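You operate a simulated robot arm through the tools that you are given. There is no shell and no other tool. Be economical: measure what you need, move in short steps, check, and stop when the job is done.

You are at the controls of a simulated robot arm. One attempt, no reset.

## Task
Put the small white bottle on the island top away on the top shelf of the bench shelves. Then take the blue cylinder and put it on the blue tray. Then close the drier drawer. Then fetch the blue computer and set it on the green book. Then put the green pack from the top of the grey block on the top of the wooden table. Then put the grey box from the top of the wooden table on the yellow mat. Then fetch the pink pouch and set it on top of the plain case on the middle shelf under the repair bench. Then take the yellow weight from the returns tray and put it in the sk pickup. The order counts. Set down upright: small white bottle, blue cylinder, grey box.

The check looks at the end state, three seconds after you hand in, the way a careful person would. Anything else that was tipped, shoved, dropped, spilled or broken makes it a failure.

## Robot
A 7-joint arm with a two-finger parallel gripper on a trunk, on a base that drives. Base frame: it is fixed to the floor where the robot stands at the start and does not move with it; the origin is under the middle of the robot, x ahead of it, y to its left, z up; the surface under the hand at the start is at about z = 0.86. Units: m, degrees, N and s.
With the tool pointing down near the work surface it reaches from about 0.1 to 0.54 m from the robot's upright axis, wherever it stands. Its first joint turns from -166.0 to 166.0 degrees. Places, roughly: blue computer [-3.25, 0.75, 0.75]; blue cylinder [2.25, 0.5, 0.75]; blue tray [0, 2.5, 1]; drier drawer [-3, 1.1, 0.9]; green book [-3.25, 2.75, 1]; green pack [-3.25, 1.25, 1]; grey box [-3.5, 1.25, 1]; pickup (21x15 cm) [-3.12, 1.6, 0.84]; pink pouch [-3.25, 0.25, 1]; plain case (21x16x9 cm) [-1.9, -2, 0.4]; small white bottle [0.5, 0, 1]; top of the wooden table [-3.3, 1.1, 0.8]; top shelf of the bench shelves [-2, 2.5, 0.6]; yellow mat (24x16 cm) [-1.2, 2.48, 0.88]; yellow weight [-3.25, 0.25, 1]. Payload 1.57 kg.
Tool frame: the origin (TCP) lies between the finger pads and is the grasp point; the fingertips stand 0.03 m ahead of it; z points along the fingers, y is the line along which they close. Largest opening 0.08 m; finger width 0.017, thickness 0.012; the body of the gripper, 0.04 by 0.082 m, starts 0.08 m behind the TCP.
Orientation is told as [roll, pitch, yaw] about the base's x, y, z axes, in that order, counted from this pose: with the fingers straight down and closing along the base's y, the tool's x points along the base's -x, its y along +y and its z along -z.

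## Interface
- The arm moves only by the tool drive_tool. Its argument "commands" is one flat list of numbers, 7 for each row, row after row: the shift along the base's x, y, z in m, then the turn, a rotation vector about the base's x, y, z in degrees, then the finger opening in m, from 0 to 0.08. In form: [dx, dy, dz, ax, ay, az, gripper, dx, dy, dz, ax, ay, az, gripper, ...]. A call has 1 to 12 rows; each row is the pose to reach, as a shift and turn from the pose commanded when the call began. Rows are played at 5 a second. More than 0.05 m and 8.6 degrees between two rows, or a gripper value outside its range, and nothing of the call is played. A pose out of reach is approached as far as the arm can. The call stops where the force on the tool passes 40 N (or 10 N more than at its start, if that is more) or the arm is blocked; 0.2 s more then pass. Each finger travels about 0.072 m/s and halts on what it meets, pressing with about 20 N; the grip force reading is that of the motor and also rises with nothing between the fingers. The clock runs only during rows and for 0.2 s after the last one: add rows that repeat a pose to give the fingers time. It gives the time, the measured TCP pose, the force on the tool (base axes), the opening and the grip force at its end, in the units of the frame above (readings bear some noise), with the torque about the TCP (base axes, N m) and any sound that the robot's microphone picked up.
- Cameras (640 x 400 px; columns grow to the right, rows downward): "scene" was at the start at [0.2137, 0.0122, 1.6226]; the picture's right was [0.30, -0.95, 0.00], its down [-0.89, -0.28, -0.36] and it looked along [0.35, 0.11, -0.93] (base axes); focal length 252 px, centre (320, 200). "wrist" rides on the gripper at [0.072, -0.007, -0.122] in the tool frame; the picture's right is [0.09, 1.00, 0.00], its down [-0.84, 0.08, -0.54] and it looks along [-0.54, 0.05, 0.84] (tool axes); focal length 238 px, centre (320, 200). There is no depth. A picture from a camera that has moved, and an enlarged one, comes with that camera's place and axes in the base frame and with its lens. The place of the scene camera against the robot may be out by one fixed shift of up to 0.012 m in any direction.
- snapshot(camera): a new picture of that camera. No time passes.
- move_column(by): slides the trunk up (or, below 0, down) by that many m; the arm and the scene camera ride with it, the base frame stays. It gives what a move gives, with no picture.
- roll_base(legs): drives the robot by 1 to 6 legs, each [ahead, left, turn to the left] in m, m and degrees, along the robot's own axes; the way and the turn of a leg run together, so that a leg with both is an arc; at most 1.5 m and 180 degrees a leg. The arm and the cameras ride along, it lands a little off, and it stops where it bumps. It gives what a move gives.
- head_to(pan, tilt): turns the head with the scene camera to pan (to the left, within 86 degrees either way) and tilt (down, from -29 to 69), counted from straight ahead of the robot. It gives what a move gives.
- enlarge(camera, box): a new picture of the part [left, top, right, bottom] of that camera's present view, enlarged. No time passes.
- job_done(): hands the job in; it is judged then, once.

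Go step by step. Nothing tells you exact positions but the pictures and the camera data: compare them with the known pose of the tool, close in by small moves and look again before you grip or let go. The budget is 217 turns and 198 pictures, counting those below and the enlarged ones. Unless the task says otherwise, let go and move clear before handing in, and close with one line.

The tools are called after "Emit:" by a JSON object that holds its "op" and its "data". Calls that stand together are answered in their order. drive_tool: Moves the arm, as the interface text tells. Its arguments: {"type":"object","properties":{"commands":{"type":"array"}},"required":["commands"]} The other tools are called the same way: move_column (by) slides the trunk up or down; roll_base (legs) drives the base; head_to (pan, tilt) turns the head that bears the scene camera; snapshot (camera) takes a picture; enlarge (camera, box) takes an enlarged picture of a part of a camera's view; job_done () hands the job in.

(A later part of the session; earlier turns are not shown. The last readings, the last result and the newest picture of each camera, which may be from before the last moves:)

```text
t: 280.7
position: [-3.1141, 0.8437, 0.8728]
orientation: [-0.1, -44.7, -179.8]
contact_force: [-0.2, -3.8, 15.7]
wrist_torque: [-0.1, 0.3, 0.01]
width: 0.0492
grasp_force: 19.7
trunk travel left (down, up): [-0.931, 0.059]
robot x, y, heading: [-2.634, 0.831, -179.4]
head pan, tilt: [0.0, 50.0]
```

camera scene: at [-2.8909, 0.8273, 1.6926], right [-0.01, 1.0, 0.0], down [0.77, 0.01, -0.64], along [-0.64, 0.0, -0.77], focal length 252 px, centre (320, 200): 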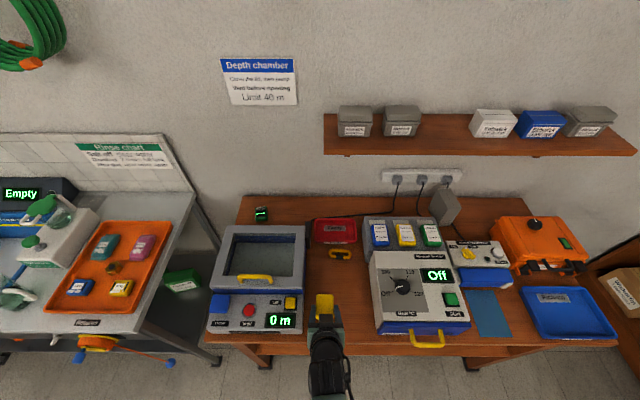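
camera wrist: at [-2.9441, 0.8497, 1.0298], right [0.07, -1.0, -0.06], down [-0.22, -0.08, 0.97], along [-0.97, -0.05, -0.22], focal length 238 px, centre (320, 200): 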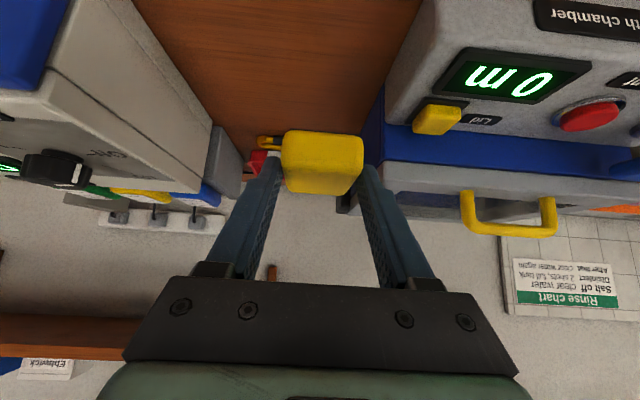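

Emit:
{"op": "drive_tool", "data": {"commands": [0, 0, 0.002, 0, 0, 0, 0.05, 0, 0, 0.002, 0, 0, 0, 0.065, 0, 0, 0.002, 0, 0, 0, 0.08, 0.02, 0, 0.03, 0, 0, 0, 0.08, 0.03, 0, 0.07, 0, 0, 0, 0.08, 0.03, 0, 0.11, 0, 0, 0, 0.08]}}

Emit:
{"op": "drive_tool", "data": {"commands": [-0.01, 0, 0.01, 0, -8, 0, 0.08, -0.02, 0, 0.02, 0, -16, 0, 0.08, -0.03, 0, 0.02, 0, -24, 0, 0.08, -0.04, 0, 0.02, 0, -32, 0, 0.08, -0.04, 0, 0.02, 0, -40, 0, 0.08, -0.04, 0, 0.02, 0, -44.5, 0, 0.08, -0.04, 0, 0.02, 0, -44.5, 0, 0.08]}}

Emit:
{"op": "snapshot", "data": {"camera": "wrist"}}

```text
t: 282.1
position: [-3.0808, 0.8433, 0.9786]
orientation: [0.1, -44.4, -180.0]
contact_force: [0.3, 0.1, 0.6]
wrist_torque: [-0.02, -0.02, -0.02]
width: 0.0802
grasp_force: 0.0
trunk travel left (down, up): [-0.931, 0.059]
robot x, y, heading: [-2.6295, 0.8346, -179.7]
head pan, tilt: [0.0, 50.0]
```

```text
t: 283.7
position: [-3.1216, 0.8434, 0.9989]
orientation: [0.1, 0.3, -179.9]
contact_force: [0.7, 0.0, 0.1]
wrist_torque: [0.0, 0.01, -0.02]
width: 0.08
grasp_force: 0.1
trunk travel left (down, up): [-0.931, 0.059]
robot x, y, heading: [-2.635, 0.8347, -179.7]
head pan, tilt: [0.0, 50.0]
```

```text
94 pictures are left
camera wrist: at [-3.0495, 0.8497, 1.1211], right [0.09, -1.0, 0.0], down [-0.84, -0.08, 0.54], along [-0.54, -0.05, -0.84], focal length 238 px, centre (320, 200)
```

wrist: 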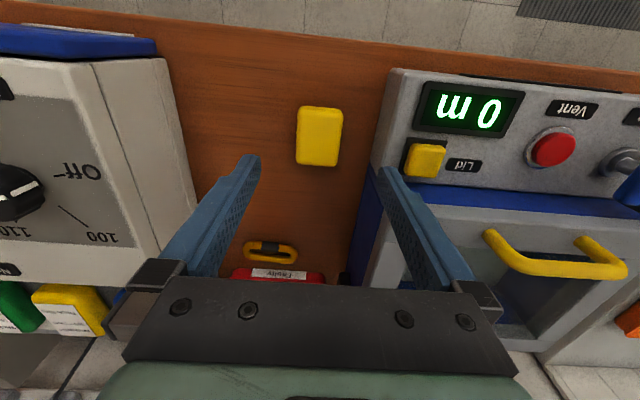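

Emit:
{"op": "drive_tool", "data": {"commands": [-0.012, 0, -0.04, 0, 0, 0, 0.08, -0.012, 0, -0.08, 0, 0, 0, 0.08, -0.012, 0, -0.11, 0, 0, 0, 0.08, -0.012, 0, -0.123, 0, 0, 0, 0.08, -0.012, 0, -0.123, 0, 0, 0, 0.06, -0.012, 0, -0.123, 0, 0, 0, 0.045, -0.012, 0, -0.123, 0, 0, 0, 0.035, -0.012, 0, -0.123, 0, 0, 0, 0.035]}}

```text
t: 285.5
position: [-3.1253, 0.8451, 0.9091]
orientation: [0.2, 0.2, -179.9]
contact_force: [0.7, 0.7, 0.2]
wrist_torque: [-0.01, 0.03, 0.01]
width: 0.035
grasp_force: 0.1
out of reach, approached as far as the arm can: row 3, 4, 5, 6, 7, 8
trunk travel left (down, up): [-0.931, 0.059]
robot x, y, heading: [-2.6322, 0.8341, -179.5]
head pan, tilt: [0.0, 50.0]
```

Emit:
{"op": "drive_tool", "data": {"commands": [0, 0, 0.04, 0, 0, 0, 0.05, 0, 0, 0.08, 0, 0, 0, 0.07, 0, 0, 0.11, 0, 0, 0, 0.08]}}

Emit:
{"op": "move_column", "data": {"by": -0.12}}

```text
t: 286.3
position: [-3.1252, 0.8447, 1.0192]
orientation: [0.2, 0.3, -179.9]
contact_force: [-0.6, -0.2, 0.1]
wrist_torque: [-0.01, 0.01, 0.0]
width: 0.0798
grasp_force: 0.0
trunk travel left (down, up): [-0.931, 0.059]
robot x, y, heading: [-2.6322, 0.8314, -180.0]
head pan, tilt: [0.0, 50.0]
```

```text
t: 287.8
position: [-3.1244, 0.8444, 0.8994]
orientation: [0.2, 0.2, -179.9]
contact_force: [0.0, -0.2, -0.7]
wrist_torque: [-0.02, 0.01, 0.02]
width: 0.0802
grasp_force: 0.1
trunk travel left (down, up): [-0.811, 0.179]
robot x, y, heading: [-2.6339, 0.836, -179.5]
head pan, tilt: [0.0, 50.0]
```

Emit:
{"op": "drive_tool", "data": {"commands": [-0.01, 0, 0, 0, 0, 0, 0.08, -0.01, -0.001, -0.015, 0, 0, 0, 0.08, -0.01, -0.001, -0.024, 0, 0, 0, 0.08, -0.01, -0.001, -0.024, 0, 0, 0, 0.06, -0.01, -0.001, -0.024, 0, 0, 0, 0.045, -0.01, -0.001, -0.024, 0, 0, 0, 0.035, -0.01, -0.001, -0.024, 0, 0, 0, 0.035]}}

Emit:
{"op": "snapshot", "data": {"camera": "wrist"}}

```text
t: 289.4
position: [-3.1353, 0.8429, 0.877]
orientation: [0.2, 0.2, -179.9]
contact_force: [0.1, -0.8, -0.2]
wrist_torque: [-0.01, 0.03, -0.01]
width: 0.0494
grasp_force: 20.1
trunk travel left (down, up): [-0.811, 0.179]
robot x, y, heading: [-2.6306, 0.8342, -179.4]
head pan, tilt: [0.0, 50.0]
```

```text
93 pictures are left
camera wrist: at [-3.0635, 0.8499, 0.9979], right [0.09, -1.0, 0.0], down [-0.84, -0.08, 0.54], along [-0.54, -0.05, -0.84], focal length 238 px, centre (320, 200)
```

wrist: 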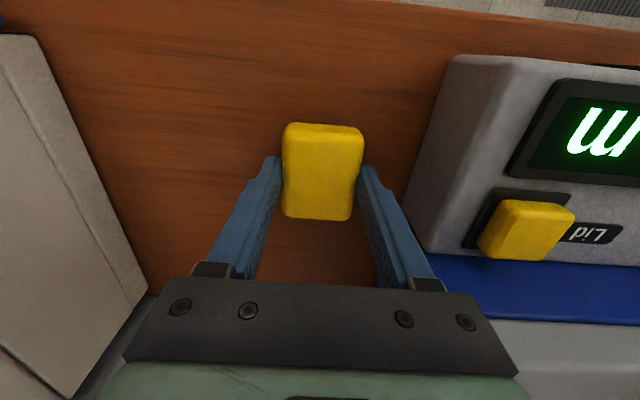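

Emit:
{"op": "drive_tool", "data": {"commands": [0, 0, 0.04, 0, 0, 0, 0.035, 0, 0, 0.08, 0, 0, 0, 0.035, 0, 0, 0.11, 0, 8, 0, 0.035, 0.01, 0, 0.12, 0, 16, 0, 0.035, 0.02, 0, 0.12, 0, 24, 0, 0.035, 0.03, 0, 0.12, 0, 32, 0, 0.035, 0.04, 0, 0.12, 0, 40, 0, 0.035, 0.05, 0, 0.12, 0, 48, 0, 0.035, 0.06, 0, 0.12, 0, 56, 0, 0.035, 0.06, 0, 0.12, 0, 64, 0, 0.035]}}

Emit:
{"op": "drive_tool", "data": {"commands": [0, 0, 0, 0, 8, 0, 0.035, 0, 0, 0, 0, 16, 0, 0.035, 0, 0, 0, 0, 24, 0, 0.035, 0, 0, 0, 0, 26, 0, 0.035]}}

Emit:
{"op": "snapshot", "data": {"camera": "scene"}}

Emit:
{"op": "snapshot", "data": {"camera": "wrist"}}

```text
t: 291.6
position: [-3.0751, 0.8437, 0.9956]
orientation: [0.1, -63.9, -180.0]
contact_force: [-0.7, 0.2, -1.3]
wrist_torque: [0.0, -0.01, 0.01]
width: 0.0496
grasp_force: 20.4
trunk travel left (down, up): [-0.811, 0.179]
robot x, y, heading: [-2.6359, 0.8293, -179.5]
head pan, tilt: [0.0, 50.0]
```

```text
t: 292.6
position: [-3.076, 0.8421, 0.9961]
orientation: [-37.9, -89.9, -141.8]
contact_force: [-0.2, -1.3, -1.0]
wrist_torque: [0.0, -0.01, 0.01]
width: 0.0496
grasp_force: 19.7
trunk travel left (down, up): [-0.811, 0.179]
robot x, y, heading: [-2.6367, 0.8322, -179.6]
head pan, tilt: [0.0, 50.0]
```

```text
92 pictures are left
camera scene: at [-2.8912, 0.8273, 1.5726], right [-0.01, 1.0, 0.0], down [0.77, 0.01, -0.64], along [-0.64, 0.0, -0.77], focal length 252 px, centre (320, 200)
```

scene: 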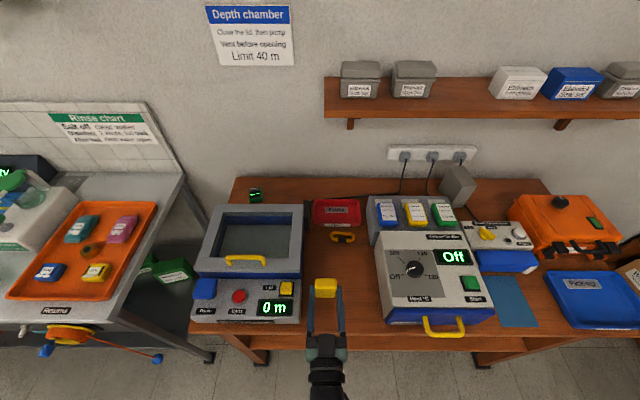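

```text
91 pictures are left
camera wrist: at [-2.953, 0.8495, 0.9237], right [0.0, -1.0, -0.09], down [0.54, -0.08, 0.84], along [-0.84, -0.05, 0.54], focal length 238 px, centre (320, 200)
```

wrist: 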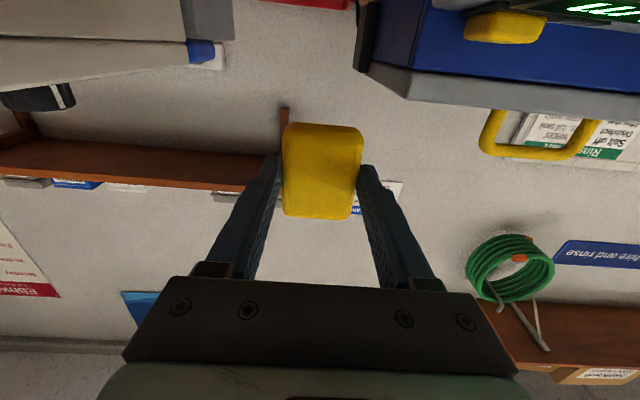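

Emit:
{"op": "drive_tool", "data": {"commands": [0, 0, -0.04, 0, 0, 0, 0.035, 0, 0, -0.08, 0, 0, 0, 0.035, 0, 0, -0.1, 0, 0, 0, 0.035, 0, 0, -0.11, 0, 0, 0, 0.035, 0, 0, -0.117, 0, 0, 0, 0.035]}}

Emit:
{"op": "snapshot", "data": {"camera": "wrist"}}

```text
t: 293.8
position: [-3.0744, 0.8433, 0.879]
orientation: [-29.4, -89.9, -150.5]
contact_force: [0.4, 0.2, -1.8]
wrist_torque: [0.02, -0.02, 0.0]
width: 0.0497
grasp_force: 20.2
trunk travel left (down, up): [-0.811, 0.179]
robot x, y, heading: [-2.6387, 0.8342, -179.5]
head pan, tilt: [0.0, 50.0]
```

```text
90 pictures are left
camera wrist: at [-2.9528, 0.8496, 0.8068], right [0.0, -1.0, -0.09], down [0.54, -0.08, 0.84], along [-0.84, -0.05, 0.54], focal length 238 px, centre (320, 200)
```

wrist: 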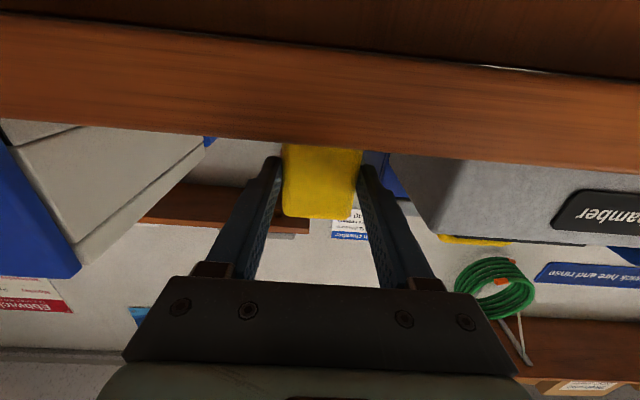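

Emit:
{"op": "drive_tool", "data": {"commands": [0, 0, -0.004, 0, 0, 0, 0.035, 0, 0, -0.008, 0, 0, 0, 0.035]}}

```text
t: 294.4
position: [-3.0755, 0.8439, 0.8713]
orientation: [-35.4, -89.9, -144.3]
contact_force: [-0.6, 0.6, 0.0]
wrist_torque: [-0.03, -0.02, 0.05]
width: 0.0493
grasp_force: 19.9
trunk travel left (down, up): [-0.811, 0.179]
robot x, y, heading: [-2.6338, 0.8325, -179.4]
head pan, tilt: [0.0, 50.0]
```

Emit:
{"op": "drive_tool", "data": {"commands": [0, 0, -0.002, 0, 0, 0, 0.035, 0, 0, -0.002, 0, 0, 0, 0.045, 0, 0, -0.002, 0, 0, 0, 0.055, 0, 0, -0.002, 0, 0, 0, 0.065, 0, 0, -0.002, 0, 0, 0, 0.065]}}

Emit:
{"op": "snapshot", "data": {"camera": "wrist"}}

Emit:
{"op": "enlarge", "data": {"camera": "scene", "box": [260, 230, 400, 370]}}

```text
t: 295.6
position: [-3.0763, 0.8432, 0.8692]
orientation: [-30.3, -89.9, -149.6]
contact_force: [0.7, -0.2, 0.2]
wrist_torque: [-0.03, 0.01, 0.0]
width: 0.0651
grasp_force: 0.0
trunk travel left (down, up): [-0.811, 0.179]
robot x, y, heading: [-2.6328, 0.8346, -179.7]
head pan, tilt: [0.0, 50.0]
```

```text
89 pictures are left
camera wrist: at [-2.953, 0.8496, 0.7967], right [0.0, -1.0, -0.09], down [0.54, -0.08, 0.84], along [-0.84, -0.05, 0.54], focal length 238 px, centre (320, 200)
```

wrist: 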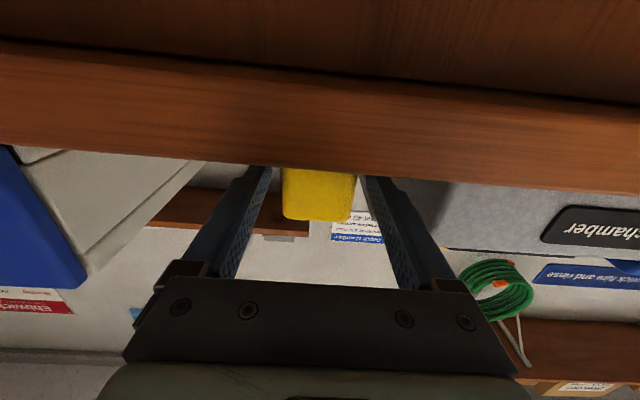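

```text
2.86 times, centred on (330, 300) of scene
camera zoom: at [-2.8913, 0.8273, 1.5726], right [-0.01, 1.0, 0.0], down [0.77, 0.01, -0.64], along [-0.64, 0.0, -0.77], focal length 719 px, centre (291, -86)
```

zoom: 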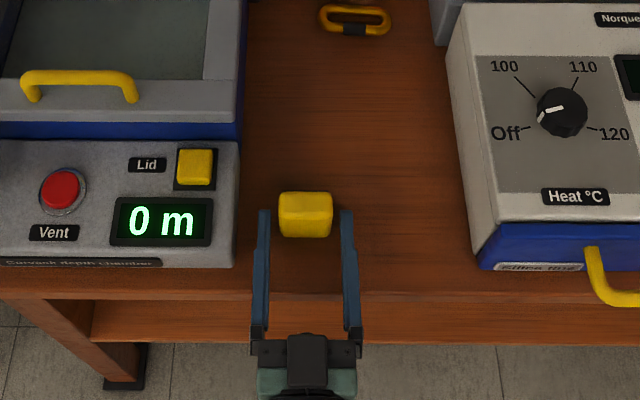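

It stands upright on its end. I'll back off with the base, turn the hand vertical and regrip from above.

Emit:
{"op": "roll_base", "data": {"legs": [[-0.15, 0, 0]]}}

Emit:
{"op": "drive_tool", "data": {"commands": [0, 0, 0.04, 0, 0, 0, 0.08, 0, 0, 0.08, 0, -8, 0, 0.08, 0, 0, 0.12, 0, -16, 0, 0.08, 0, 0, 0.16, 0, -24, 0, 0.08, 0, 0, 0.18, 0, -32, 0, 0.08, 0, 0, 0.18, 0, -40, 0, 0.08, 0, 0, 0.18, 0, -48, 0, 0.08, 0, 0, 0.18, 0, -56, 0, 0.08, 0, 0, 0.18, 0, -64, 0, 0.08, 0, 0, 0.18, 0, -72, 0, 0.08, 0, 0, 0.18, 0, -80, 0, 0.08, 0, 0, 0.18, 0, -88, 0, 0.08]}}

Emit:
{"op": "snapshot", "data": {"camera": "wrist"}}

```text
t: 297.0
position: [-2.9253, 0.8441, 0.8685]
orientation: [-34.9, -89.8, -144.8]
contact_force: [-0.8, -0.9, -0.1]
wrist_torque: [-0.02, -0.01, -0.02]
width: 0.0651
grasp_force: 0.1
trunk travel left (down, up): [-0.811, 0.179]
robot x, y, heading: [-2.4847, 0.8373, -179.5]
head pan, tilt: [0.0, 50.0]
```

```text
t: 299.6
position: [-2.9263, 0.8428, 1.0496]
orientation: [0.2, -5.7, -179.9]
contact_force: [0.7, 0.5, -0.1]
wrist_torque: [-0.02, 0.02, 0.0]
width: 0.0798
grasp_force: 0.1
out of reach, approached as far as the arm can: row 12
trunk travel left (down, up): [-0.811, 0.179]
robot x, y, heading: [-2.4826, 0.8371, -179.7]
head pan, tilt: [0.0, 50.0]
```

```text
87 pictures are left
camera wrist: at [-2.841, 0.8504, 1.1625], right [0.09, -1.0, 0.0], down [-0.78, -0.08, 0.62], along [-0.62, -0.05, -0.78], focal length 238 px, centre (320, 200)
```

wrist: 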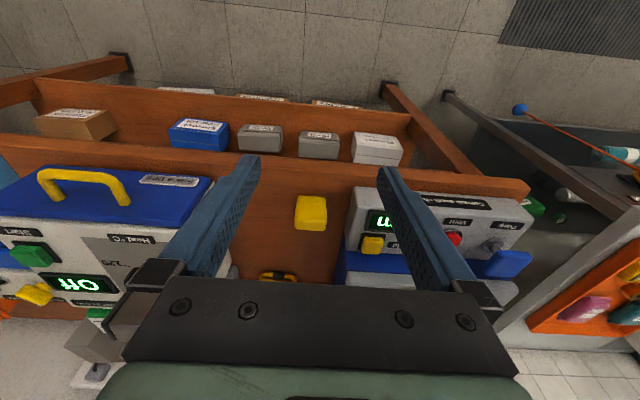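

Emit:
{"op": "roll_base", "data": {"legs": [[0.1, 0, 0]]}}

Emit:
{"op": "drive_tool", "data": {"commands": [-0.035, 0, 0, 0, -3, 0, 0.08, -0.07, 0, 0, 0, -5.5, 0, 0.08, -0.07, 0, -0.04, 0, -5.5, 0, 0.08]}}

Emit:
{"op": "snapshot", "data": {"camera": "wrist"}}

```text
t: 300.7
position: [-3.0252, 0.8443, 1.0489]
orientation: [0.2, -5.8, -180.0]
contact_force: [-0.2, 0.6, 0.3]
wrist_torque: [0.0, 0.0, 0.0]
width: 0.0801
grasp_force: 0.1
trunk travel left (down, up): [-0.811, 0.179]
robot x, y, heading: [-2.585, 0.8393, -179.4]
head pan, tilt: [0.0, 50.0]
```

```text
t: 301.5
position: [-3.0941, 0.8436, 1.0093]
orientation: [0.2, -0.5, -179.9]
contact_force: [0.3, -0.6, 0.1]
wrist_torque: [0.01, -0.01, -0.02]
width: 0.0801
grasp_force: 0.0
trunk travel left (down, up): [-0.811, 0.179]
robot x, y, heading: [-2.581, 0.8309, -179.5]
head pan, tilt: [0.0, 50.0]
```

```text
86 pictures are left
camera wrist: at [-3.0219, 0.8498, 1.1296], right [0.09, -1.0, 0.0], down [-0.83, -0.08, 0.55], along [-0.55, -0.05, -0.84], focal length 238 px, centre (320, 200)
```

wrist: 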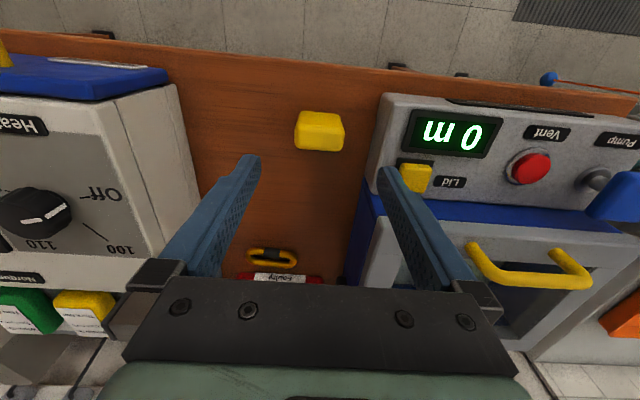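

Emit:
{"op": "drive_tool", "data": {"commands": [-0.005, 0, -0.03, 0, 0, 0, 0.07, -0.005, 0, -0.06, 0, 0, 0, 0.068, -0.005, 0, -0.09, 0, 0, 0, 0.068, -0.005, 0, -0.119, 0, 0, 0, 0.068, -0.005, 0, -0.119, 0, 0, 0, 0.055, -0.005, 0, -0.119, 0, 0, 0, 0.04, -0.005, 0, -0.119, 0, 0, 0, 0.035, -0.005, 0, -0.119, 0, 0, 0, 0.035]}}

Emit:
{"op": "snapshot", "data": {"camera": "wrist"}}

```text
t: 303.3
position: [-3.0995, 0.8443, 0.8905]
orientation: [0.3, -0.3, -180.1]
contact_force: [0.8, -1.0, -0.7]
wrist_torque: [0.01, 0.02, 0.0]
width: 0.0498
grasp_force: 20.2
trunk travel left (down, up): [-0.811, 0.179]
robot x, y, heading: [-2.5849, 0.8334, -179.9]
head pan, tilt: [0.0, 50.0]
```

```text
85 pictures are left
camera wrist: at [-3.027, 0.8506, 1.0102], right [0.09, -1.0, 0.0], down [-0.83, -0.08, 0.55], along [-0.54, -0.05, -0.84], focal length 238 px, centre (320, 200)
```

wrist: 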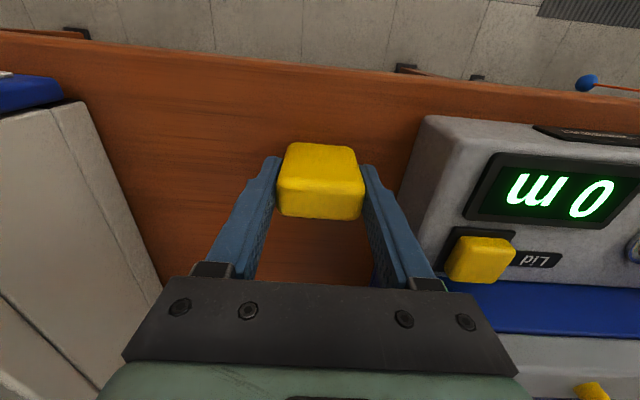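

Emit:
{"op": "drive_tool", "data": {"commands": [0, 0, 0.04, 0, 0, 0, 0.035, 0, 0, 0.08, 0, 0, 0, 0.035, 0, 0, 0.11, 0, 8, 0, 0.035, 0.0, 0, 0.12, 0, 16, 0, 0.035, 0.01, 0, 0.12, 0, 24, 0, 0.035, 0.01, 0, 0.12, 0, 32, 0, 0.035, 0.02, 0, 0.12, 0, 40, 0, 0.035, 0.02, 0, 0.12, 0, 48, 0, 0.035, 0.02, 0, 0.12, 0, 56, 0, 0.035, 0.02, 0, 0.12, 0, 64, 0, 0.035, 0.02, 0, 0.12, 0, 72, 0, 0.035, 0.02, 0, 0.12, 0, 80, 0, 0.035]}}

Emit:
{"op": "drive_tool", "data": {"commands": [0, 0, -0.03, 0, 5, 0, 0.035, 0, 0, -0.06, 0, 10, 0, 0.035, 0, 0, -0.09, 0, 10, 0, 0.035]}}

Emit:
{"op": "enlarge", "data": {"camera": "scene", "box": [240, 200, 400, 360]}}

Emit:
{"op": "snapshot", "data": {"camera": "wrist"}}

```text
t: 305.9
position: [-3.0793, 0.8427, 1.0092]
orientation: [-0.2, -80.4, -179.6]
contact_force: [0.0, 0.4, -1.1]
wrist_torque: [0.01, -0.02, 0.03]
width: 0.0496
grasp_force: 20.0
trunk travel left (down, up): [-0.811, 0.179]
robot x, y, heading: [-2.5822, 0.8323, -179.6]
head pan, tilt: [0.0, 50.0]
```

```text
t: 306.7
position: [-3.0793, 0.8427, 0.9192]
orientation: [-179.3, -89.6, -0.4]
contact_force: [-0.2, -0.1, -1.7]
wrist_torque: [0.04, -0.01, 0.0]
width: 0.0497
grasp_force: 20.5
trunk travel left (down, up): [-0.811, 0.179]
robot x, y, heading: [-2.5848, 0.8334, -179.5]
head pan, tilt: [0.0, 50.0]
```

```text
2.50 times, centred on (320, 280) of scene
camera zoom: at [-2.8409, 0.8277, 1.5725], right [-0.01, 1.0, 0.0], down [0.77, 0.01, -0.64], along [-0.64, 0.0, -0.77], focal length 629 px, centre (320, 0)
```

zoom: 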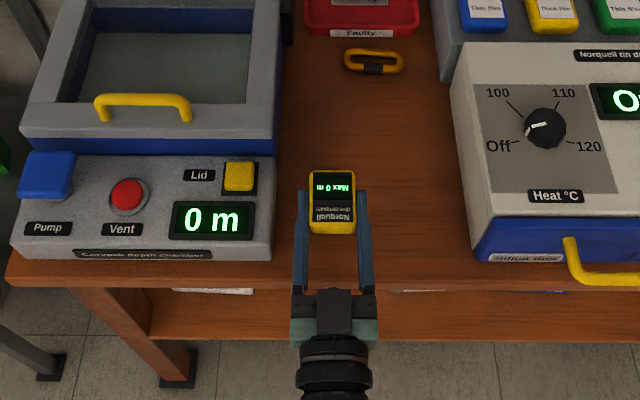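

```text
83 pictures are left
camera wrist: at [-2.9587, 0.8498, 0.8461], right [0.0, -1.0, -0.09], down [0.55, -0.07, 0.83], along [-0.84, -0.05, 0.55], focal length 238 px, centre (320, 200)
```

wrist: 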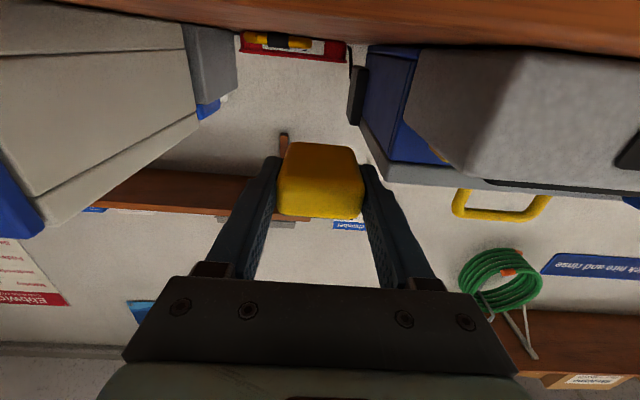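

Emit:
{"op": "drive_tool", "data": {"commands": [0, 0, -0.03, 0, 0, 0, 0.035, 0, 0, -0.05, 0, 0, 0, 0.035, 0, 0, -0.058, 0, 0, 0, 0.035, 0, 0, -0.063, 0, 0, 0, 0.035]}}

```text
t: 307.7
position: [-3.0795, 0.8478, 0.8739]
orientation: [-175.0, -89.6, -4.8]
contact_force: [0.0, 0.3, -1.3]
wrist_torque: [-0.01, -0.01, -0.03]
width: 0.0495
grasp_force: 20.2
out of reach, approached as far as the arm can: row 2, 3, 4
trunk travel left (down, up): [-0.811, 0.179]
robot x, y, heading: [-2.5876, 0.8344, -179.5]
head pan, tilt: [0.0, 50.0]
```

Emit:
{"op": "move_column", "data": {"by": -0.016}}

Emit:
{"op": "move_column", "data": {"by": -0.006}}

Emit:
{"op": "snapshot", "data": {"camera": "wrist"}}

```text
t: 308.4
position: [-3.0784, 0.8483, 0.8584]
orientation: [-173.1, -89.7, -6.8]
contact_force: [0.2, -0.5, -0.8]
wrist_torque: [0.0, -0.04, -0.05]
width: 0.0498
grasp_force: 19.7
trunk travel left (down, up): [-0.795, 0.195]
robot x, y, heading: [-2.5821, 0.8356, -179.5]
head pan, tilt: [0.0, 50.0]
```

```text
t: 308.9
position: [-3.0799, 0.8491, 0.854]
orientation: [-175.4, -89.5, -4.4]
contact_force: [0.5, 0.1, 3.3]
wrist_torque: [-0.11, -0.11, 0.01]
width: 0.0496
grasp_force: 19.9
trunk travel left (down, up): [-0.789, 0.201]
robot x, y, heading: [-2.5798, 0.8323, -179.6]
head pan, tilt: [0.0, 50.0]
```

```text
82 pictures are left
camera wrist: at [-2.9578, 0.8549, 0.7799], right [0.0, -1.0, -0.09], down [0.55, -0.08, 0.83], along [-0.84, -0.05, 0.55], focal length 238 px, centre (320, 200)
```

wrist: 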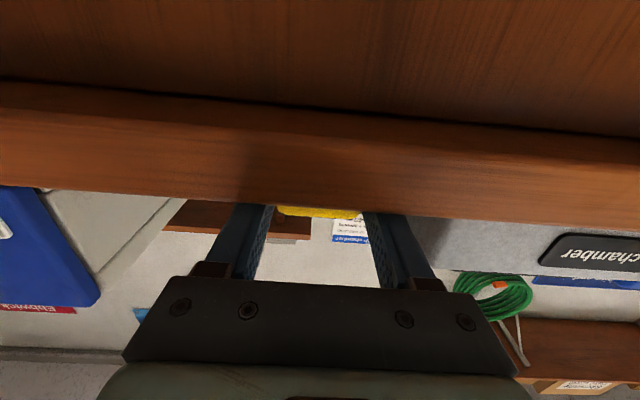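

Emit:
{"op": "drive_tool", "data": {"commands": [0, 0, 0, 0, 0, 0, 0.05, 0, 0, 0, 0, 0, 0, 0.06, 0, 0, 0, 0, 0, 0, 0.07, 0, 0, 0, 0, 0, 0, 0.07]}}

Emit:
{"op": "roll_base", "data": {"legs": [[-0.15, 0, 0]]}}

Emit:
{"op": "drive_tool", "data": {"commands": [0, 0, 0.04, 0, 0, 0, 0.08, 0, 0, 0.08, 0, -8, 0, 0.08, 0, 0, 0.12, 0, -16, 0, 0.08, 0, 0, 0.16, 0, -24, 0, 0.08, 0, 0, 0.19, 0, -32, 0, 0.08, 0, 0, 0.2, 0, -40, 0, 0.08, 0, 0, 0.2, 0, -48, 0, 0.08, 0, 0, 0.2, 0, -56, 0, 0.08, 0, 0, 0.2, 0, -64, 0, 0.08, 0, 0, 0.2, 0, -72, 0, 0.08, 0, 0, 0.2, 0, -80, 0, 0.08, 0, 0, 0.2, 0, -85, 0, 0.08]}}

Emit:
{"op": "snapshot", "data": {"camera": "wrist"}}

```text
t: 309.9
position: [-3.0791, 0.8478, 0.8519]
orientation: [-172.9, -89.7, -6.8]
contact_force: [-0.3, 1.5, -0.1]
wrist_torque: [0.02, 0.0, 0.01]
width: 0.0701
grasp_force: 0.0
trunk travel left (down, up): [-0.789, 0.201]
robot x, y, heading: [-2.5811, 0.8345, -179.7]
head pan, tilt: [0.0, 50.0]
```

```text
t: 311.3
position: [-2.929, 0.8503, 0.8533]
orientation: [-173.5, -89.6, -6.3]
contact_force: [0.2, 0.2, 0.9]
wrist_torque: [0.0, 0.02, 0.02]
width: 0.0698
grasp_force: 0.0
trunk travel left (down, up): [-0.789, 0.201]
robot x, y, heading: [-2.4325, 0.8348, -179.5]
head pan, tilt: [0.0, 50.0]
```

```text
t: 313.9
position: [-2.9297, 0.8496, 1.0528]
orientation: [0.2, -5.2, -180.0]
contact_force: [0.7, 0.2, -0.2]
wrist_torque: [-0.02, -0.02, -0.01]
width: 0.08
grasp_force: 0.0
trunk travel left (down, up): [-0.789, 0.201]
robot x, y, heading: [-2.4368, 0.8355, -179.8]
head pan, tilt: [0.0, 50.0]
```

```text
81 pictures are left
camera wrist: at [-2.8466, 0.856, 1.1667], right [0.09, -1.0, 0.0], down [-0.78, -0.08, 0.62], along [-0.61, -0.05, -0.79], focal length 238 px, centre (320, 200)
```

wrist: 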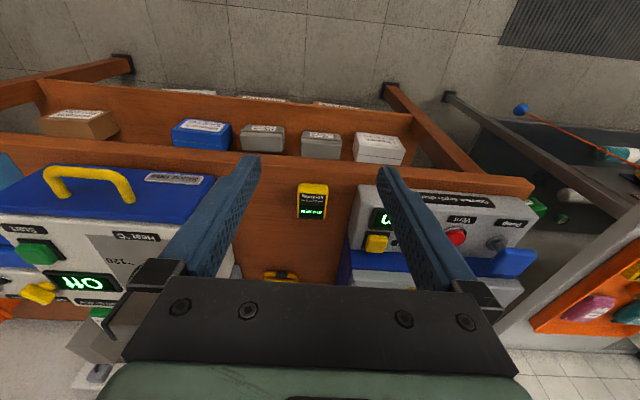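

The yellow computer lies display-up in its old spot, but turned end for end. I'll regrip it from above and turn it round.

Emit:
{"op": "roll_base", "data": {"legs": [[0.12, 0, 0]]}}

Emit:
{"op": "drive_tool", "data": {"commands": [-0.02, 0, 0, 0, -5.2, 0, 0.08]}}

Emit:
{"op": "drive_tool", "data": {"commands": [-0.01, 0, 0, 0, 0, -8, 0.08, -0.02, 0, 0, 0, 0, -16, 0.08, -0.025, 0, 0, 0, 0, -24, 0.08, -0.025, 0, 0, 0, 0, -32, 0.08, -0.025, 0, 0, 0, 0, -40, 0.08, -0.025, 0, 0, 0, 0, -48, 0.08, -0.025, 0, 0, 0, 0, -56, 0.08, -0.025, 0, 0, 0, 0, -64, 0.08, -0.025, 0, 0, 0, 0, -72, 0.08, -0.025, 0, 0, 0, 0, -80, 0.08, -0.025, 0, 0, 0, 0, -87, 0.08, -0.025, 0, 0, 0, 0, -90, 0.08]}}

Emit:
{"op": "snapshot", "data": {"camera": "wrist"}}

```text
t: 315.1
position: [-3.0489, 0.8499, 1.052]
orientation: [0.1, -5.3, -179.9]
contact_force: [0.4, -0.1, -0.2]
wrist_torque: [-0.03, 0.0, 0.01]
width: 0.08
grasp_force: 0.1
trunk travel left (down, up): [-0.789, 0.201]
robot x, y, heading: [-2.5552, 0.8331, -179.5]
head pan, tilt: [0.0, 50.0]
```

```text
t: 315.5
position: [-3.0685, 0.8487, 1.0507]
orientation: [0.2, 0.0, -179.8]
contact_force: [-0.5, -0.2, 0.1]
wrist_torque: [0.01, 0.0, 0.03]
width: 0.0799
grasp_force: 0.1
trunk travel left (down, up): [-0.789, 0.201]
robot x, y, heading: [-2.5556, 0.836, -179.5]
head pan, tilt: [0.0, 50.0]
```

```text
t: 318.1
position: [-3.0943, 0.8491, 1.051]
orientation: [0.2, 0.0, 89.9]
contact_force: [0.3, -0.1, 0.4]
wrist_torque: [0.03, 0.0, -0.02]
width: 0.0802
grasp_force: 0.1
trunk travel left (down, up): [-0.789, 0.201]
robot x, y, heading: [-2.5528, 0.8325, -179.8]
head pan, tilt: [0.0, 50.0]
```

```text
80 pictures are left
camera wrist: at [-3.0863, 0.7751, 1.1733], right [-1.0, -0.09, 0.0], down [-0.08, 0.84, 0.54], along [-0.05, 0.54, -0.84], focal length 238 px, centre (320, 200)
```

wrist: 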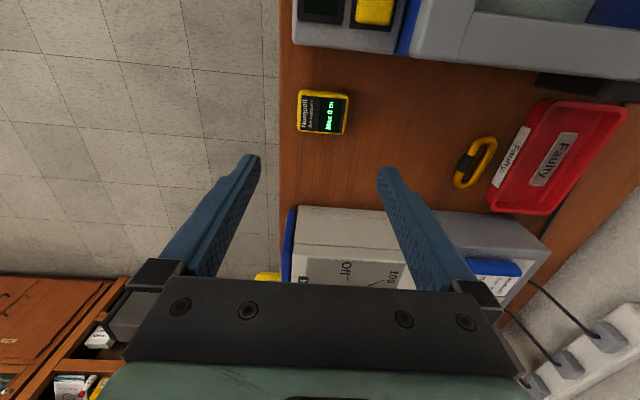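

Emit:
{"op": "drive_tool", "data": {"commands": [0, -0.005, -0.04, 0, 0, 0, 0.08, 0, -0.005, -0.08, 0, 0, 0, 0.08, 0, -0.005, -0.12, 0, 0, 0, 0.08, 0, -0.005, -0.155, 0, 0, 0, 0.08, 0, -0.005, -0.174, 0, 0, 0, 0.08, 0, -0.005, -0.174, 0, 0, 0, 0.07, 0, -0.005, -0.174, 0, 0, 0, 0.06, 0, -0.005, -0.174, 0, 0, 0, 0.05, 0, -0.005, -0.174, 0, 0, 0, 0.05]}}

Emit:
{"op": "snapshot", "data": {"camera": "wrist"}}

```text
t: 320.1
position: [-3.0943, 0.8442, 0.8781]
orientation: [0.1, 0.0, 90.1]
contact_force: [-0.1, -0.8, -0.7]
wrist_torque: [0.02, -0.03, 0.02]
width: 0.0633
grasp_force: 20.0
trunk travel left (down, up): [-0.789, 0.201]
robot x, y, heading: [-2.5534, 0.8349, -179.6]
head pan, tilt: [0.0, 50.0]
```

```text
79 pictures are left
camera wrist: at [-3.0861, 0.7714, 0.9994], right [-1.0, -0.09, 0.0], down [-0.08, 0.84, 0.54], along [-0.05, 0.54, -0.84], focal length 238 px, centre (320, 200)
```

wrist: 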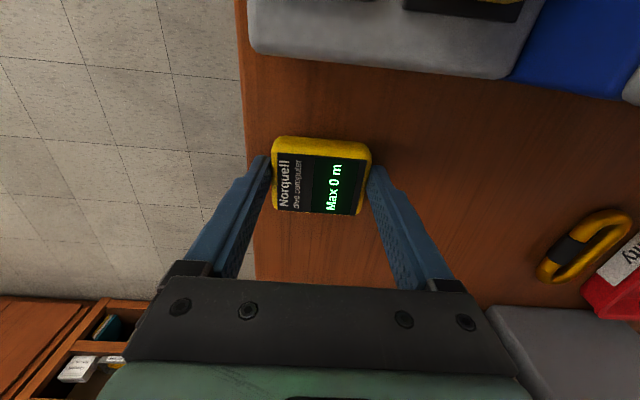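

Gripped across its length. I'll lift 8 cm and turn +180° in two halves.

Emit:
{"op": "drive_tool", "data": {"commands": [0, 0, 0.04, 0, 0, 0, 0.05, 0, 0, 0.08, 0, 0, 8, 0.05, 0, 0, 0.1, 0, 0, 16, 0.05, 0, 0, 0.1, 0, 0, 24, 0.05, 0, 0, 0.1, 0, 0, 32, 0.05, 0, 0, 0.1, 0, 0, 40, 0.05, 0, 0, 0.1, 0, 0, 48, 0.05, 0, 0, 0.1, 0, 0, 56, 0.05, 0, 0, 0.1, 0, 0, 64, 0.05, 0, 0, 0.1, 0, 0, 72, 0.05, 0, 0, 0.1, 0, 0, 80, 0.05, 0, 0, 0.1, 0, 0, 88, 0.05]}}

Emit:
{"op": "drive_tool", "data": {"commands": [0, 0, 0, 0, 0, 8, 0.05, 0, 0, 0, 0, 0, 16, 0.05, 0, 0, 0, 0, 0, 24, 0.05, 0, 0, 0, 0, 0, 32, 0.05, 0, 0, 0, 0, 0, 40, 0.05, 0, 0, 0, 0, 0, 48, 0.05, 0, 0, 0, 0, 0, 56, 0.05, 0, 0, 0, 0, 0, 64, 0.05, 0, 0, 0, 0, 0, 72, 0.05, 0, 0, 0, 0, 0, 80, 0.05, 0, 0, 0, 0, 0, 86, 0.05]}}

Emit:
{"op": "drive_tool", "data": {"commands": [0, 0, -0.04, 0, 0, 0, 0.05, 0, 0, -0.08, 0, 0, 0, 0.05, 0, 0, -0.095, 0, 0, 0, 0.05]}}

Emit:
{"op": "snapshot", "data": {"camera": "wrist"}}

```text
t: 322.7
position: [-3.094, 0.8435, 0.977]
orientation: [0.3, -0.1, 178.2]
contact_force: [0.2, 0.0, -1.2]
wrist_torque: [-0.01, -0.03, -0.01]
width: 0.0635
grasp_force: 20.2
trunk travel left (down, up): [-0.789, 0.201]
robot x, y, heading: [-2.5545, 0.8353, -179.6]
head pan, tilt: [0.0, 50.0]
```

```text
t: 325.1
position: [-3.0934, 0.8444, 0.9765]
orientation: [0.2, -0.1, -95.7]
contact_force: [-0.8, 0.1, -0.7]
wrist_torque: [-0.02, 0.01, 0.0]
width: 0.0634
grasp_force: 20.2
trunk travel left (down, up): [-0.789, 0.201]
robot x, y, heading: [-2.5535, 0.8362, -179.7]
head pan, tilt: [0.0, 50.0]
```

```text
t: 325.9
position: [-3.0943, 0.8438, 0.8834]
orientation: [0.3, -0.3, -95.8]
contact_force: [-0.6, 0.7, -1.5]
wrist_torque: [0.02, 0.02, 0.01]
width: 0.0635
grasp_force: 19.9
trunk travel left (down, up): [-0.789, 0.201]
robot x, y, heading: [-2.5576, 0.8341, -179.5]
head pan, tilt: [0.0, 50.0]
```

```text
78 pictures are left
camera wrist: at [-3.0928, 0.9152, 1.0042], right [1.0, -0.01, 0.0], down [-0.01, -0.84, 0.54], along [0.0, -0.54, -0.84], focal length 238 px, centre (320, 200)
```

wrist: 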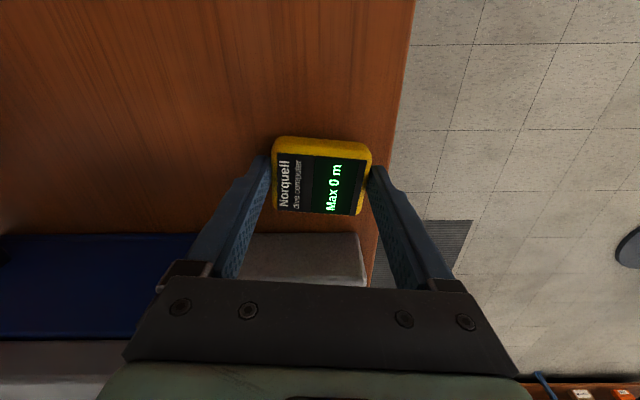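

Emit:
{"op": "drive_tool", "data": {"commands": [0, 0, -0.005, 0, 0, 0, 0.05, 0, 0, -0.006, 0, 0, 0, 0.05, 0, 0, -0.006, 0, 0, 0, 0.07, 0, 0, -0.006, 0, 0, 0, 0.08, 0, 0, -0.006, 0, 0, 0, 0.08]}}

Emit:
{"op": "drive_tool", "data": {"commands": [0, 0, 0.04, 0, 0, 0, 0.08, 0, 0, 0.08, 0, 0, 0, 0.08, 0, 0, 0.12, 0, 0, 0, 0.08, 0, 0, 0.16, 0, 0, 0, 0.08, 0, 0, 0.19, 0, 0, -8, 0.08, 0, 0, 0.19, 0, 0, -16, 0.08, 0, 0, 0.19, 0, 0, -24, 0.08, 0, 0, 0.19, 0, 0, -32, 0.08, 0, 0, 0.19, 0, 0, -40, 0.08, 0, 0, 0.19, 0, 0, -48, 0.08, 0, 0, 0.19, 0, 0, -56, 0.08, 0, 0, 0.19, 0, 0, -64, 0.08]}}

Emit:
{"op": "snapshot", "data": {"camera": "scene"}}

```text
t: 327.1
position: [-3.0938, 0.8441, 0.8777]
orientation: [0.2, -0.1, -95.9]
contact_force: [0.5, -0.8, 0.1]
wrist_torque: [-0.01, 0.03, 0.02]
width: 0.0802
grasp_force: 0.1
trunk travel left (down, up): [-0.789, 0.201]
robot x, y, heading: [-2.555, 0.8327, -179.3]
head pan, tilt: [0.0, 50.0]
```

```text
t: 329.7
position: [-3.0944, 0.8435, 1.0669]
orientation: [0.2, -0.1, -160.0]
contact_force: [-0.8, 0.4, 0.2]
wrist_torque: [0.03, 0.01, 0.01]
width: 0.08
grasp_force: 0.0
trunk travel left (down, up): [-0.789, 0.201]
robot x, y, heading: [-2.5537, 0.8328, -179.4]
head pan, tilt: [0.0, 50.0]
```

```text
77 pictures are left
camera scene: at [-2.8102, 0.8277, 1.5506], right [-0.01, 1.0, 0.0], down [0.77, 0.01, -0.64], along [-0.64, -0.01, -0.77], focal length 252 px, centre (320, 200)
```

scene: 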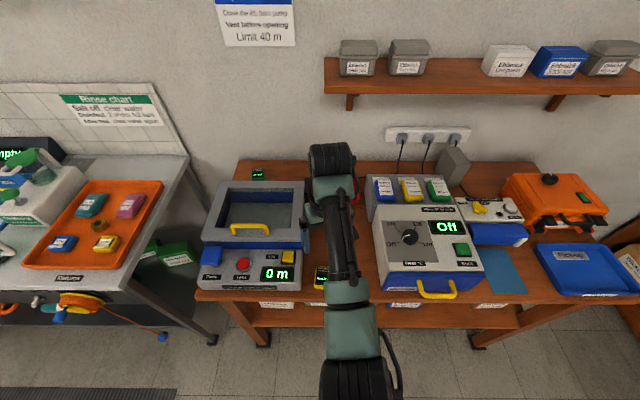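

The yellow computer is back where it was. Next is the green pack on the grey block; I'll raise up, shift right and look.

Emit:
{"op": "move_column", "data": {"by": 0.19}}

Emit:
{"op": "drive_tool", "data": {"commands": [0.02, 0, 0, 0, 0, -8, 0.08, 0.04, 0, 0, 0, 0, -16, 0.08, 0.05, 0, 0, 0, 0, -20, 0.08]}}

Emit:
{"op": "roll_base", "data": {"legs": [[0, -0.33, 0], [0.07, 0, 0]]}}

Emit:
{"op": "snapshot", "data": {"camera": "scene"}}

Emit:
{"op": "snapshot", "data": {"camera": "wrist"}}

```text
t: 331.8
position: [-3.094, 0.8429, 1.2576]
orientation: [0.2, -0.2, -159.9]
contact_force: [0.4, 0.4, -0.1]
wrist_torque: [0.0, 0.01, -0.01]
width: 0.0801
grasp_force: 0.1
trunk travel left (down, up): [-0.979, 0.011]
robot x, y, heading: [-2.554, 0.838, -179.5]
head pan, tilt: [0.0, 50.0]
```

```text
t: 332.6
position: [-3.045, 0.8438, 1.2589]
orientation: [0.2, -0.1, -179.9]
contact_force: [0.1, 0.6, -0.1]
wrist_torque: [0.01, 0.02, -0.01]
width: 0.0802
grasp_force: 0.0
trunk travel left (down, up): [-0.979, 0.011]
robot x, y, heading: [-2.5545, 0.8316, -179.8]
head pan, tilt: [0.0, 50.0]
```

```text
t: 335.4
position: [-3.116, 1.1719, 1.2583]
orientation: [0.2, -0.2, -179.7]
contact_force: [0.2, 0.5, 0.3]
wrist_torque: [0.02, 0.01, -0.02]
width: 0.08
grasp_force: 0.1
trunk travel left (down, up): [-0.979, 0.011]
robot x, y, heading: [-2.626, 1.1634, -179.6]
head pan, tilt: [0.0, 50.0]
```

```text
76 pictures are left
camera scene: at [-2.8809, 1.1573, 1.7409], right [-0.01, 1.0, 0.0], down [0.77, 0.01, -0.64], along [-0.64, -0.01, -0.77], focal length 252 px, centre (320, 200)
```

scene: 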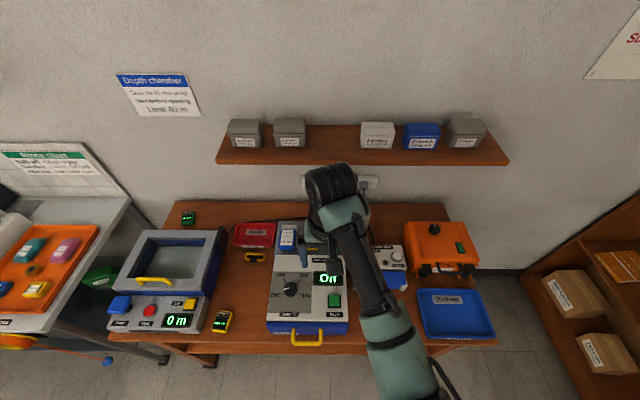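

```text
75 pictures are left
camera wrist: at [-3.0431, 1.1796, 1.3796], right [0.1, -1.0, 0.0], down [-0.83, -0.08, 0.55], along [-0.54, -0.06, -0.84], focal length 238 px, centre (320, 200)
```

wrist: 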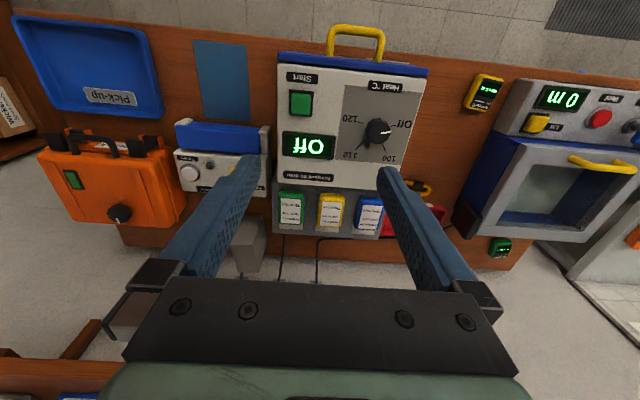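

The green pack is at about (−3.39, 1.215), top at z≈0.92, behind the drier. I'll tilt the hand 20° and move closer.

Emit:
{"op": "drive_tool", "data": {"commands": [0, 0, 0, 0, 7, 0, 0.08, 0, 0, 0, 0, 14, 0, 0.08, 0, 0, 0, 0, 20, 0, 0.08]}}

Emit:
{"op": "roll_base", "data": {"legs": [[0.14, -0.045, 0]]}}

Emit:
{"op": "move_column", "data": {"by": -0.18}}

Emit:
{"op": "snapshot", "data": {"camera": "wrist"}}

Emit:
{"op": "snapshot", "data": {"camera": "scene"}}

```text
t: 336.2
position: [-3.1186, 1.1725, 1.2579]
orientation: [0.1, -20.2, -179.7]
contact_force: [-0.5, 0.0, 0.0]
wrist_torque: [0.0, 0.05, -0.02]
width: 0.0799
grasp_force: 0.1
trunk travel left (down, up): [-0.979, 0.011]
robot x, y, heading: [-2.6227, 1.166, -179.4]
head pan, tilt: [0.0, 50.0]
```

```text
t: 337.6
position: [-3.2561, 1.2158, 1.2578]
orientation: [0.1, -20.2, -179.8]
contact_force: [-0.1, 0.1, 0.2]
wrist_torque: [0.0, 0.03, 0.03]
width: 0.0802
grasp_force: 0.1
trunk travel left (down, up): [-0.979, 0.011]
robot x, y, heading: [-2.7631, 1.2072, -179.4]
head pan, tilt: [0.0, 50.0]
```

```text
t: 339.6
position: [-3.2586, 1.2175, 1.0774]
orientation: [0.1, -20.2, -179.7]
contact_force: [1.0, 0.5, 0.1]
wrist_torque: [-0.02, -0.03, -0.01]
width: 0.0802
grasp_force: 0.0
trunk travel left (down, up): [-0.799, 0.191]
robot x, y, heading: [-2.7662, 1.2062, -179.4]
head pan, tilt: [0.0, 50.0]
```

```text
74 pictures are left
camera wrist: at [-3.1482, 1.223, 1.1669], right [0.09, -1.0, -0.03], down [-0.6, -0.08, 0.8], along [-0.8, -0.05, -0.6], focal length 238 px, centre (320, 200)
```

wrist: 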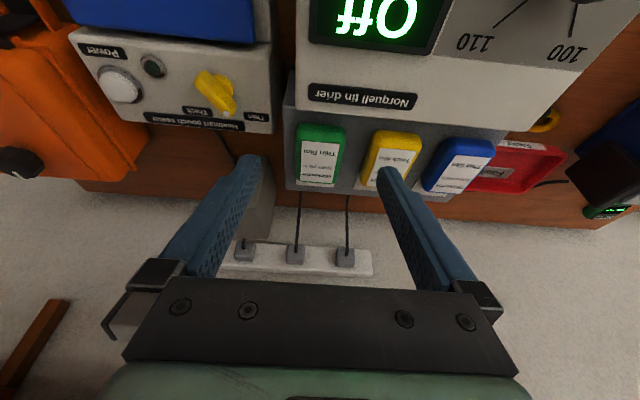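

```text
73 pictures are left
camera scene: at [-3.0237, 1.2005, 1.5606], right [-0.01, 1.0, 0.0], down [0.77, 0.01, -0.64], along [-0.64, -0.01, -0.77], focal length 252 px, centre (320, 200)
```

scene: 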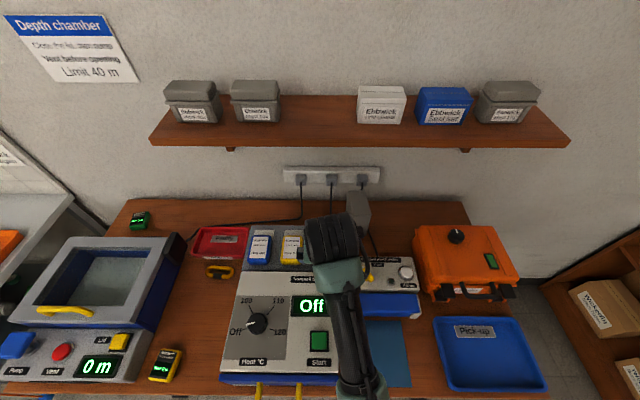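

Emit:
{"op": "drive_tool", "data": {"commands": [-0.04, -0.003, 0, 0, 0, 0, 0.08, -0.08, -0.003, 0, 0, 0, 0, 0.08, -0.118, -0.003, -0.02, 0, 0, 0, 0.08, -0.118, -0.003, -0.06, 0, 0, 0, 0.08, -0.118, -0.003, -0.1, 0, 0, 0, 0.08]}}

Emit:
{"op": "snapshot", "data": {"camera": "wrist"}}

```text
t: 340.8
position: [-3.3767, 1.2145, 0.9774]
orientation: [0.2, -20.3, -179.7]
contact_force: [0.6, 0.5, -0.3]
wrist_torque: [-0.02, 0.02, -0.01]
width: 0.0802
grasp_force: 0.0
trunk travel left (down, up): [-0.799, 0.191]
robot x, y, heading: [-2.7683, 1.2027, -179.4]
head pan, tilt: [0.0, 50.0]
```

```text
72 pictures are left
camera wrist: at [-3.2666, 1.2198, 1.0656], right [0.09, -1.0, -0.03], down [-0.6, -0.08, 0.8], along [-0.8, -0.06, -0.6], focal length 238 px, centre (320, 200)
```

wrist: 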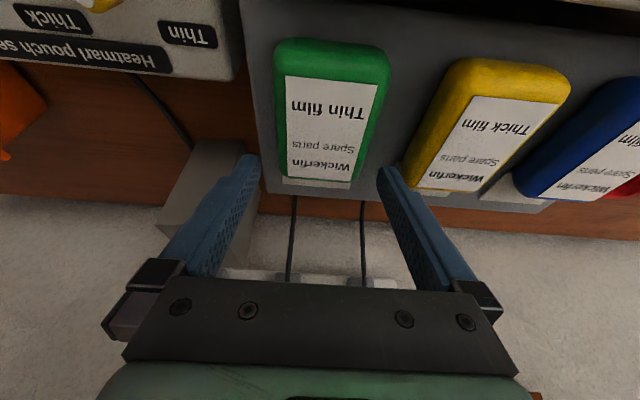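

Emit:
{"op": "drive_tool", "data": {"commands": [-0.005, -0.004, -0.015, 0, 0, 0, 0.08, -0.008, -0.004, -0.03, 0, 0, 0, 0.08, -0.008, -0.004, -0.04, 0, 0, 0, 0.08]}}

Emit:
{"op": "snapshot", "data": {"camera": "wrist"}}

```text
t: 341.3
position: [-3.3827, 1.2103, 0.9621]
orientation: [0.1, -20.5, -179.7]
contact_force: [23.1, -1.2, 27.9]
wrist_torque: [0.26, -0.54, -0.23]
width: 0.0795
grasp_force: 0.0
trunk travel left (down, up): [-0.799, 0.191]
robot x, y, heading: [-2.7662, 1.2101, -179.2]
head pan, tilt: [0.0, 50.0]
stopped in row 2: the force on the tool passed its limit at 44 N (the readings are from after the stop); the commanded pose is now the measured one
```

```text
71 pictures are left
camera wrist: at [-3.2729, 1.2163, 1.0497], right [0.09, -1.0, -0.03], down [-0.59, -0.08, 0.8], along [-0.8, -0.05, -0.6], focal length 238 px, centre (320, 200)
```

wrist: 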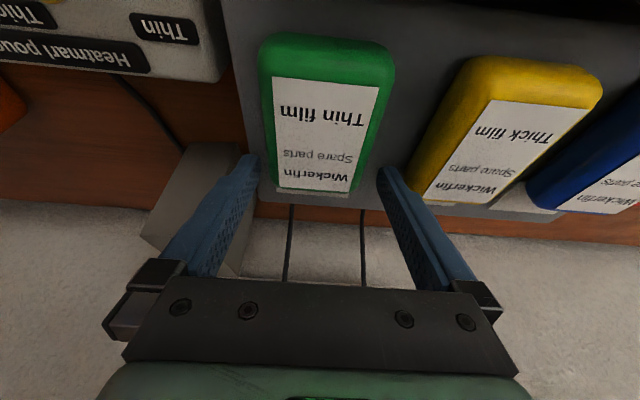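

The block top is at z≈0.93, so the pack is higher and nearer than I computed, with its centre at x≈−3.347. I'll lift, move back and grip.

Emit:
{"op": "drive_tool", "data": {"commands": [0, 0, 0.02, 0, 0, 0, 0.08, 0.02, 0, 0.02, 0, 0, 0, 0.08, 0.041, 0.001, 0.02, 0, 0, 0, 0.08]}}

Emit:
{"op": "snapshot", "data": {"camera": "wrist"}}

```text
t: 342.1
position: [-3.3431, 1.2121, 0.9764]
orientation: [0.0, -20.4, -179.9]
contact_force: [0.0, 0.1, 0.3]
wrist_torque: [0.0, 0.03, -0.02]
width: 0.0802
grasp_force: 0.1
trunk travel left (down, up): [-0.799, 0.191]
robot x, y, heading: [-2.7717, 1.2106, -179.6]
head pan, tilt: [0.0, 50.0]
```

```text
70 pictures are left
camera wrist: at [-3.2333, 1.2175, 1.0661], right [0.09, -1.0, -0.03], down [-0.6, -0.08, 0.8], along [-0.8, -0.05, -0.6], focal length 238 px, centre (320, 200)
```

wrist: 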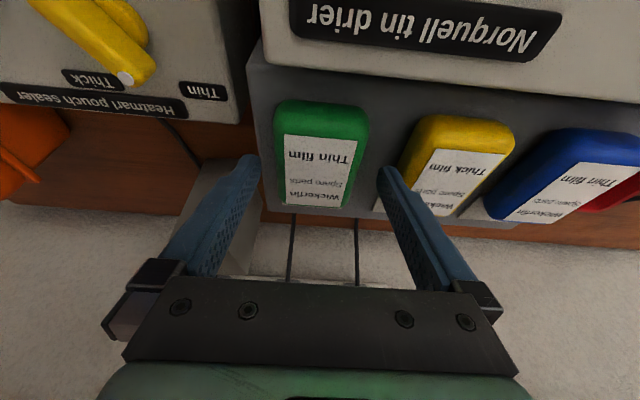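

Emit:
{"op": "drive_tool", "data": {"commands": [0, -0.001, -0.006, 0, 0, 0, 0.08, 0, -0.001, -0.009, 0, 0, 0, 0.08, 0, -0.001, -0.009, 0, 0, 0, 0.065, 0, -0.001, -0.009, 0, 0, 0, 0.05, 0, -0.001, -0.009, 0, 0, 0, 0.04, 0, -0.001, -0.009, 0, 0, 0, 0.04]}}

Emit:
{"op": "snapshot", "data": {"camera": "wrist"}}

```text
t: 343.5
position: [-3.3425, 1.2103, 0.9687]
orientation: [0.0, -20.4, -179.8]
contact_force: [-0.3, -0.5, 0.3]
wrist_torque: [0.02, 0.07, 0.03]
width: 0.0571
grasp_force: 19.9
trunk travel left (down, up): [-0.799, 0.191]
robot x, y, heading: [-2.7654, 1.2082, -179.4]
head pan, tilt: [0.0, 50.0]
```

```text
69 pictures are left
camera wrist: at [-3.2333, 1.2163, 1.0572], right [0.09, -1.0, -0.03], down [-0.6, -0.08, 0.8], along [-0.8, -0.05, -0.6], focal length 238 px, centre (320, 200)
```

wrist: 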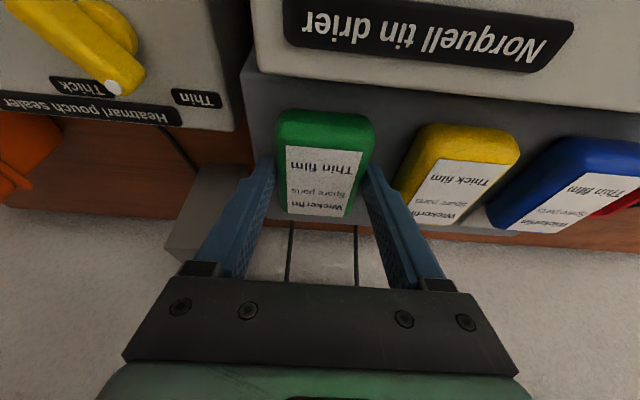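

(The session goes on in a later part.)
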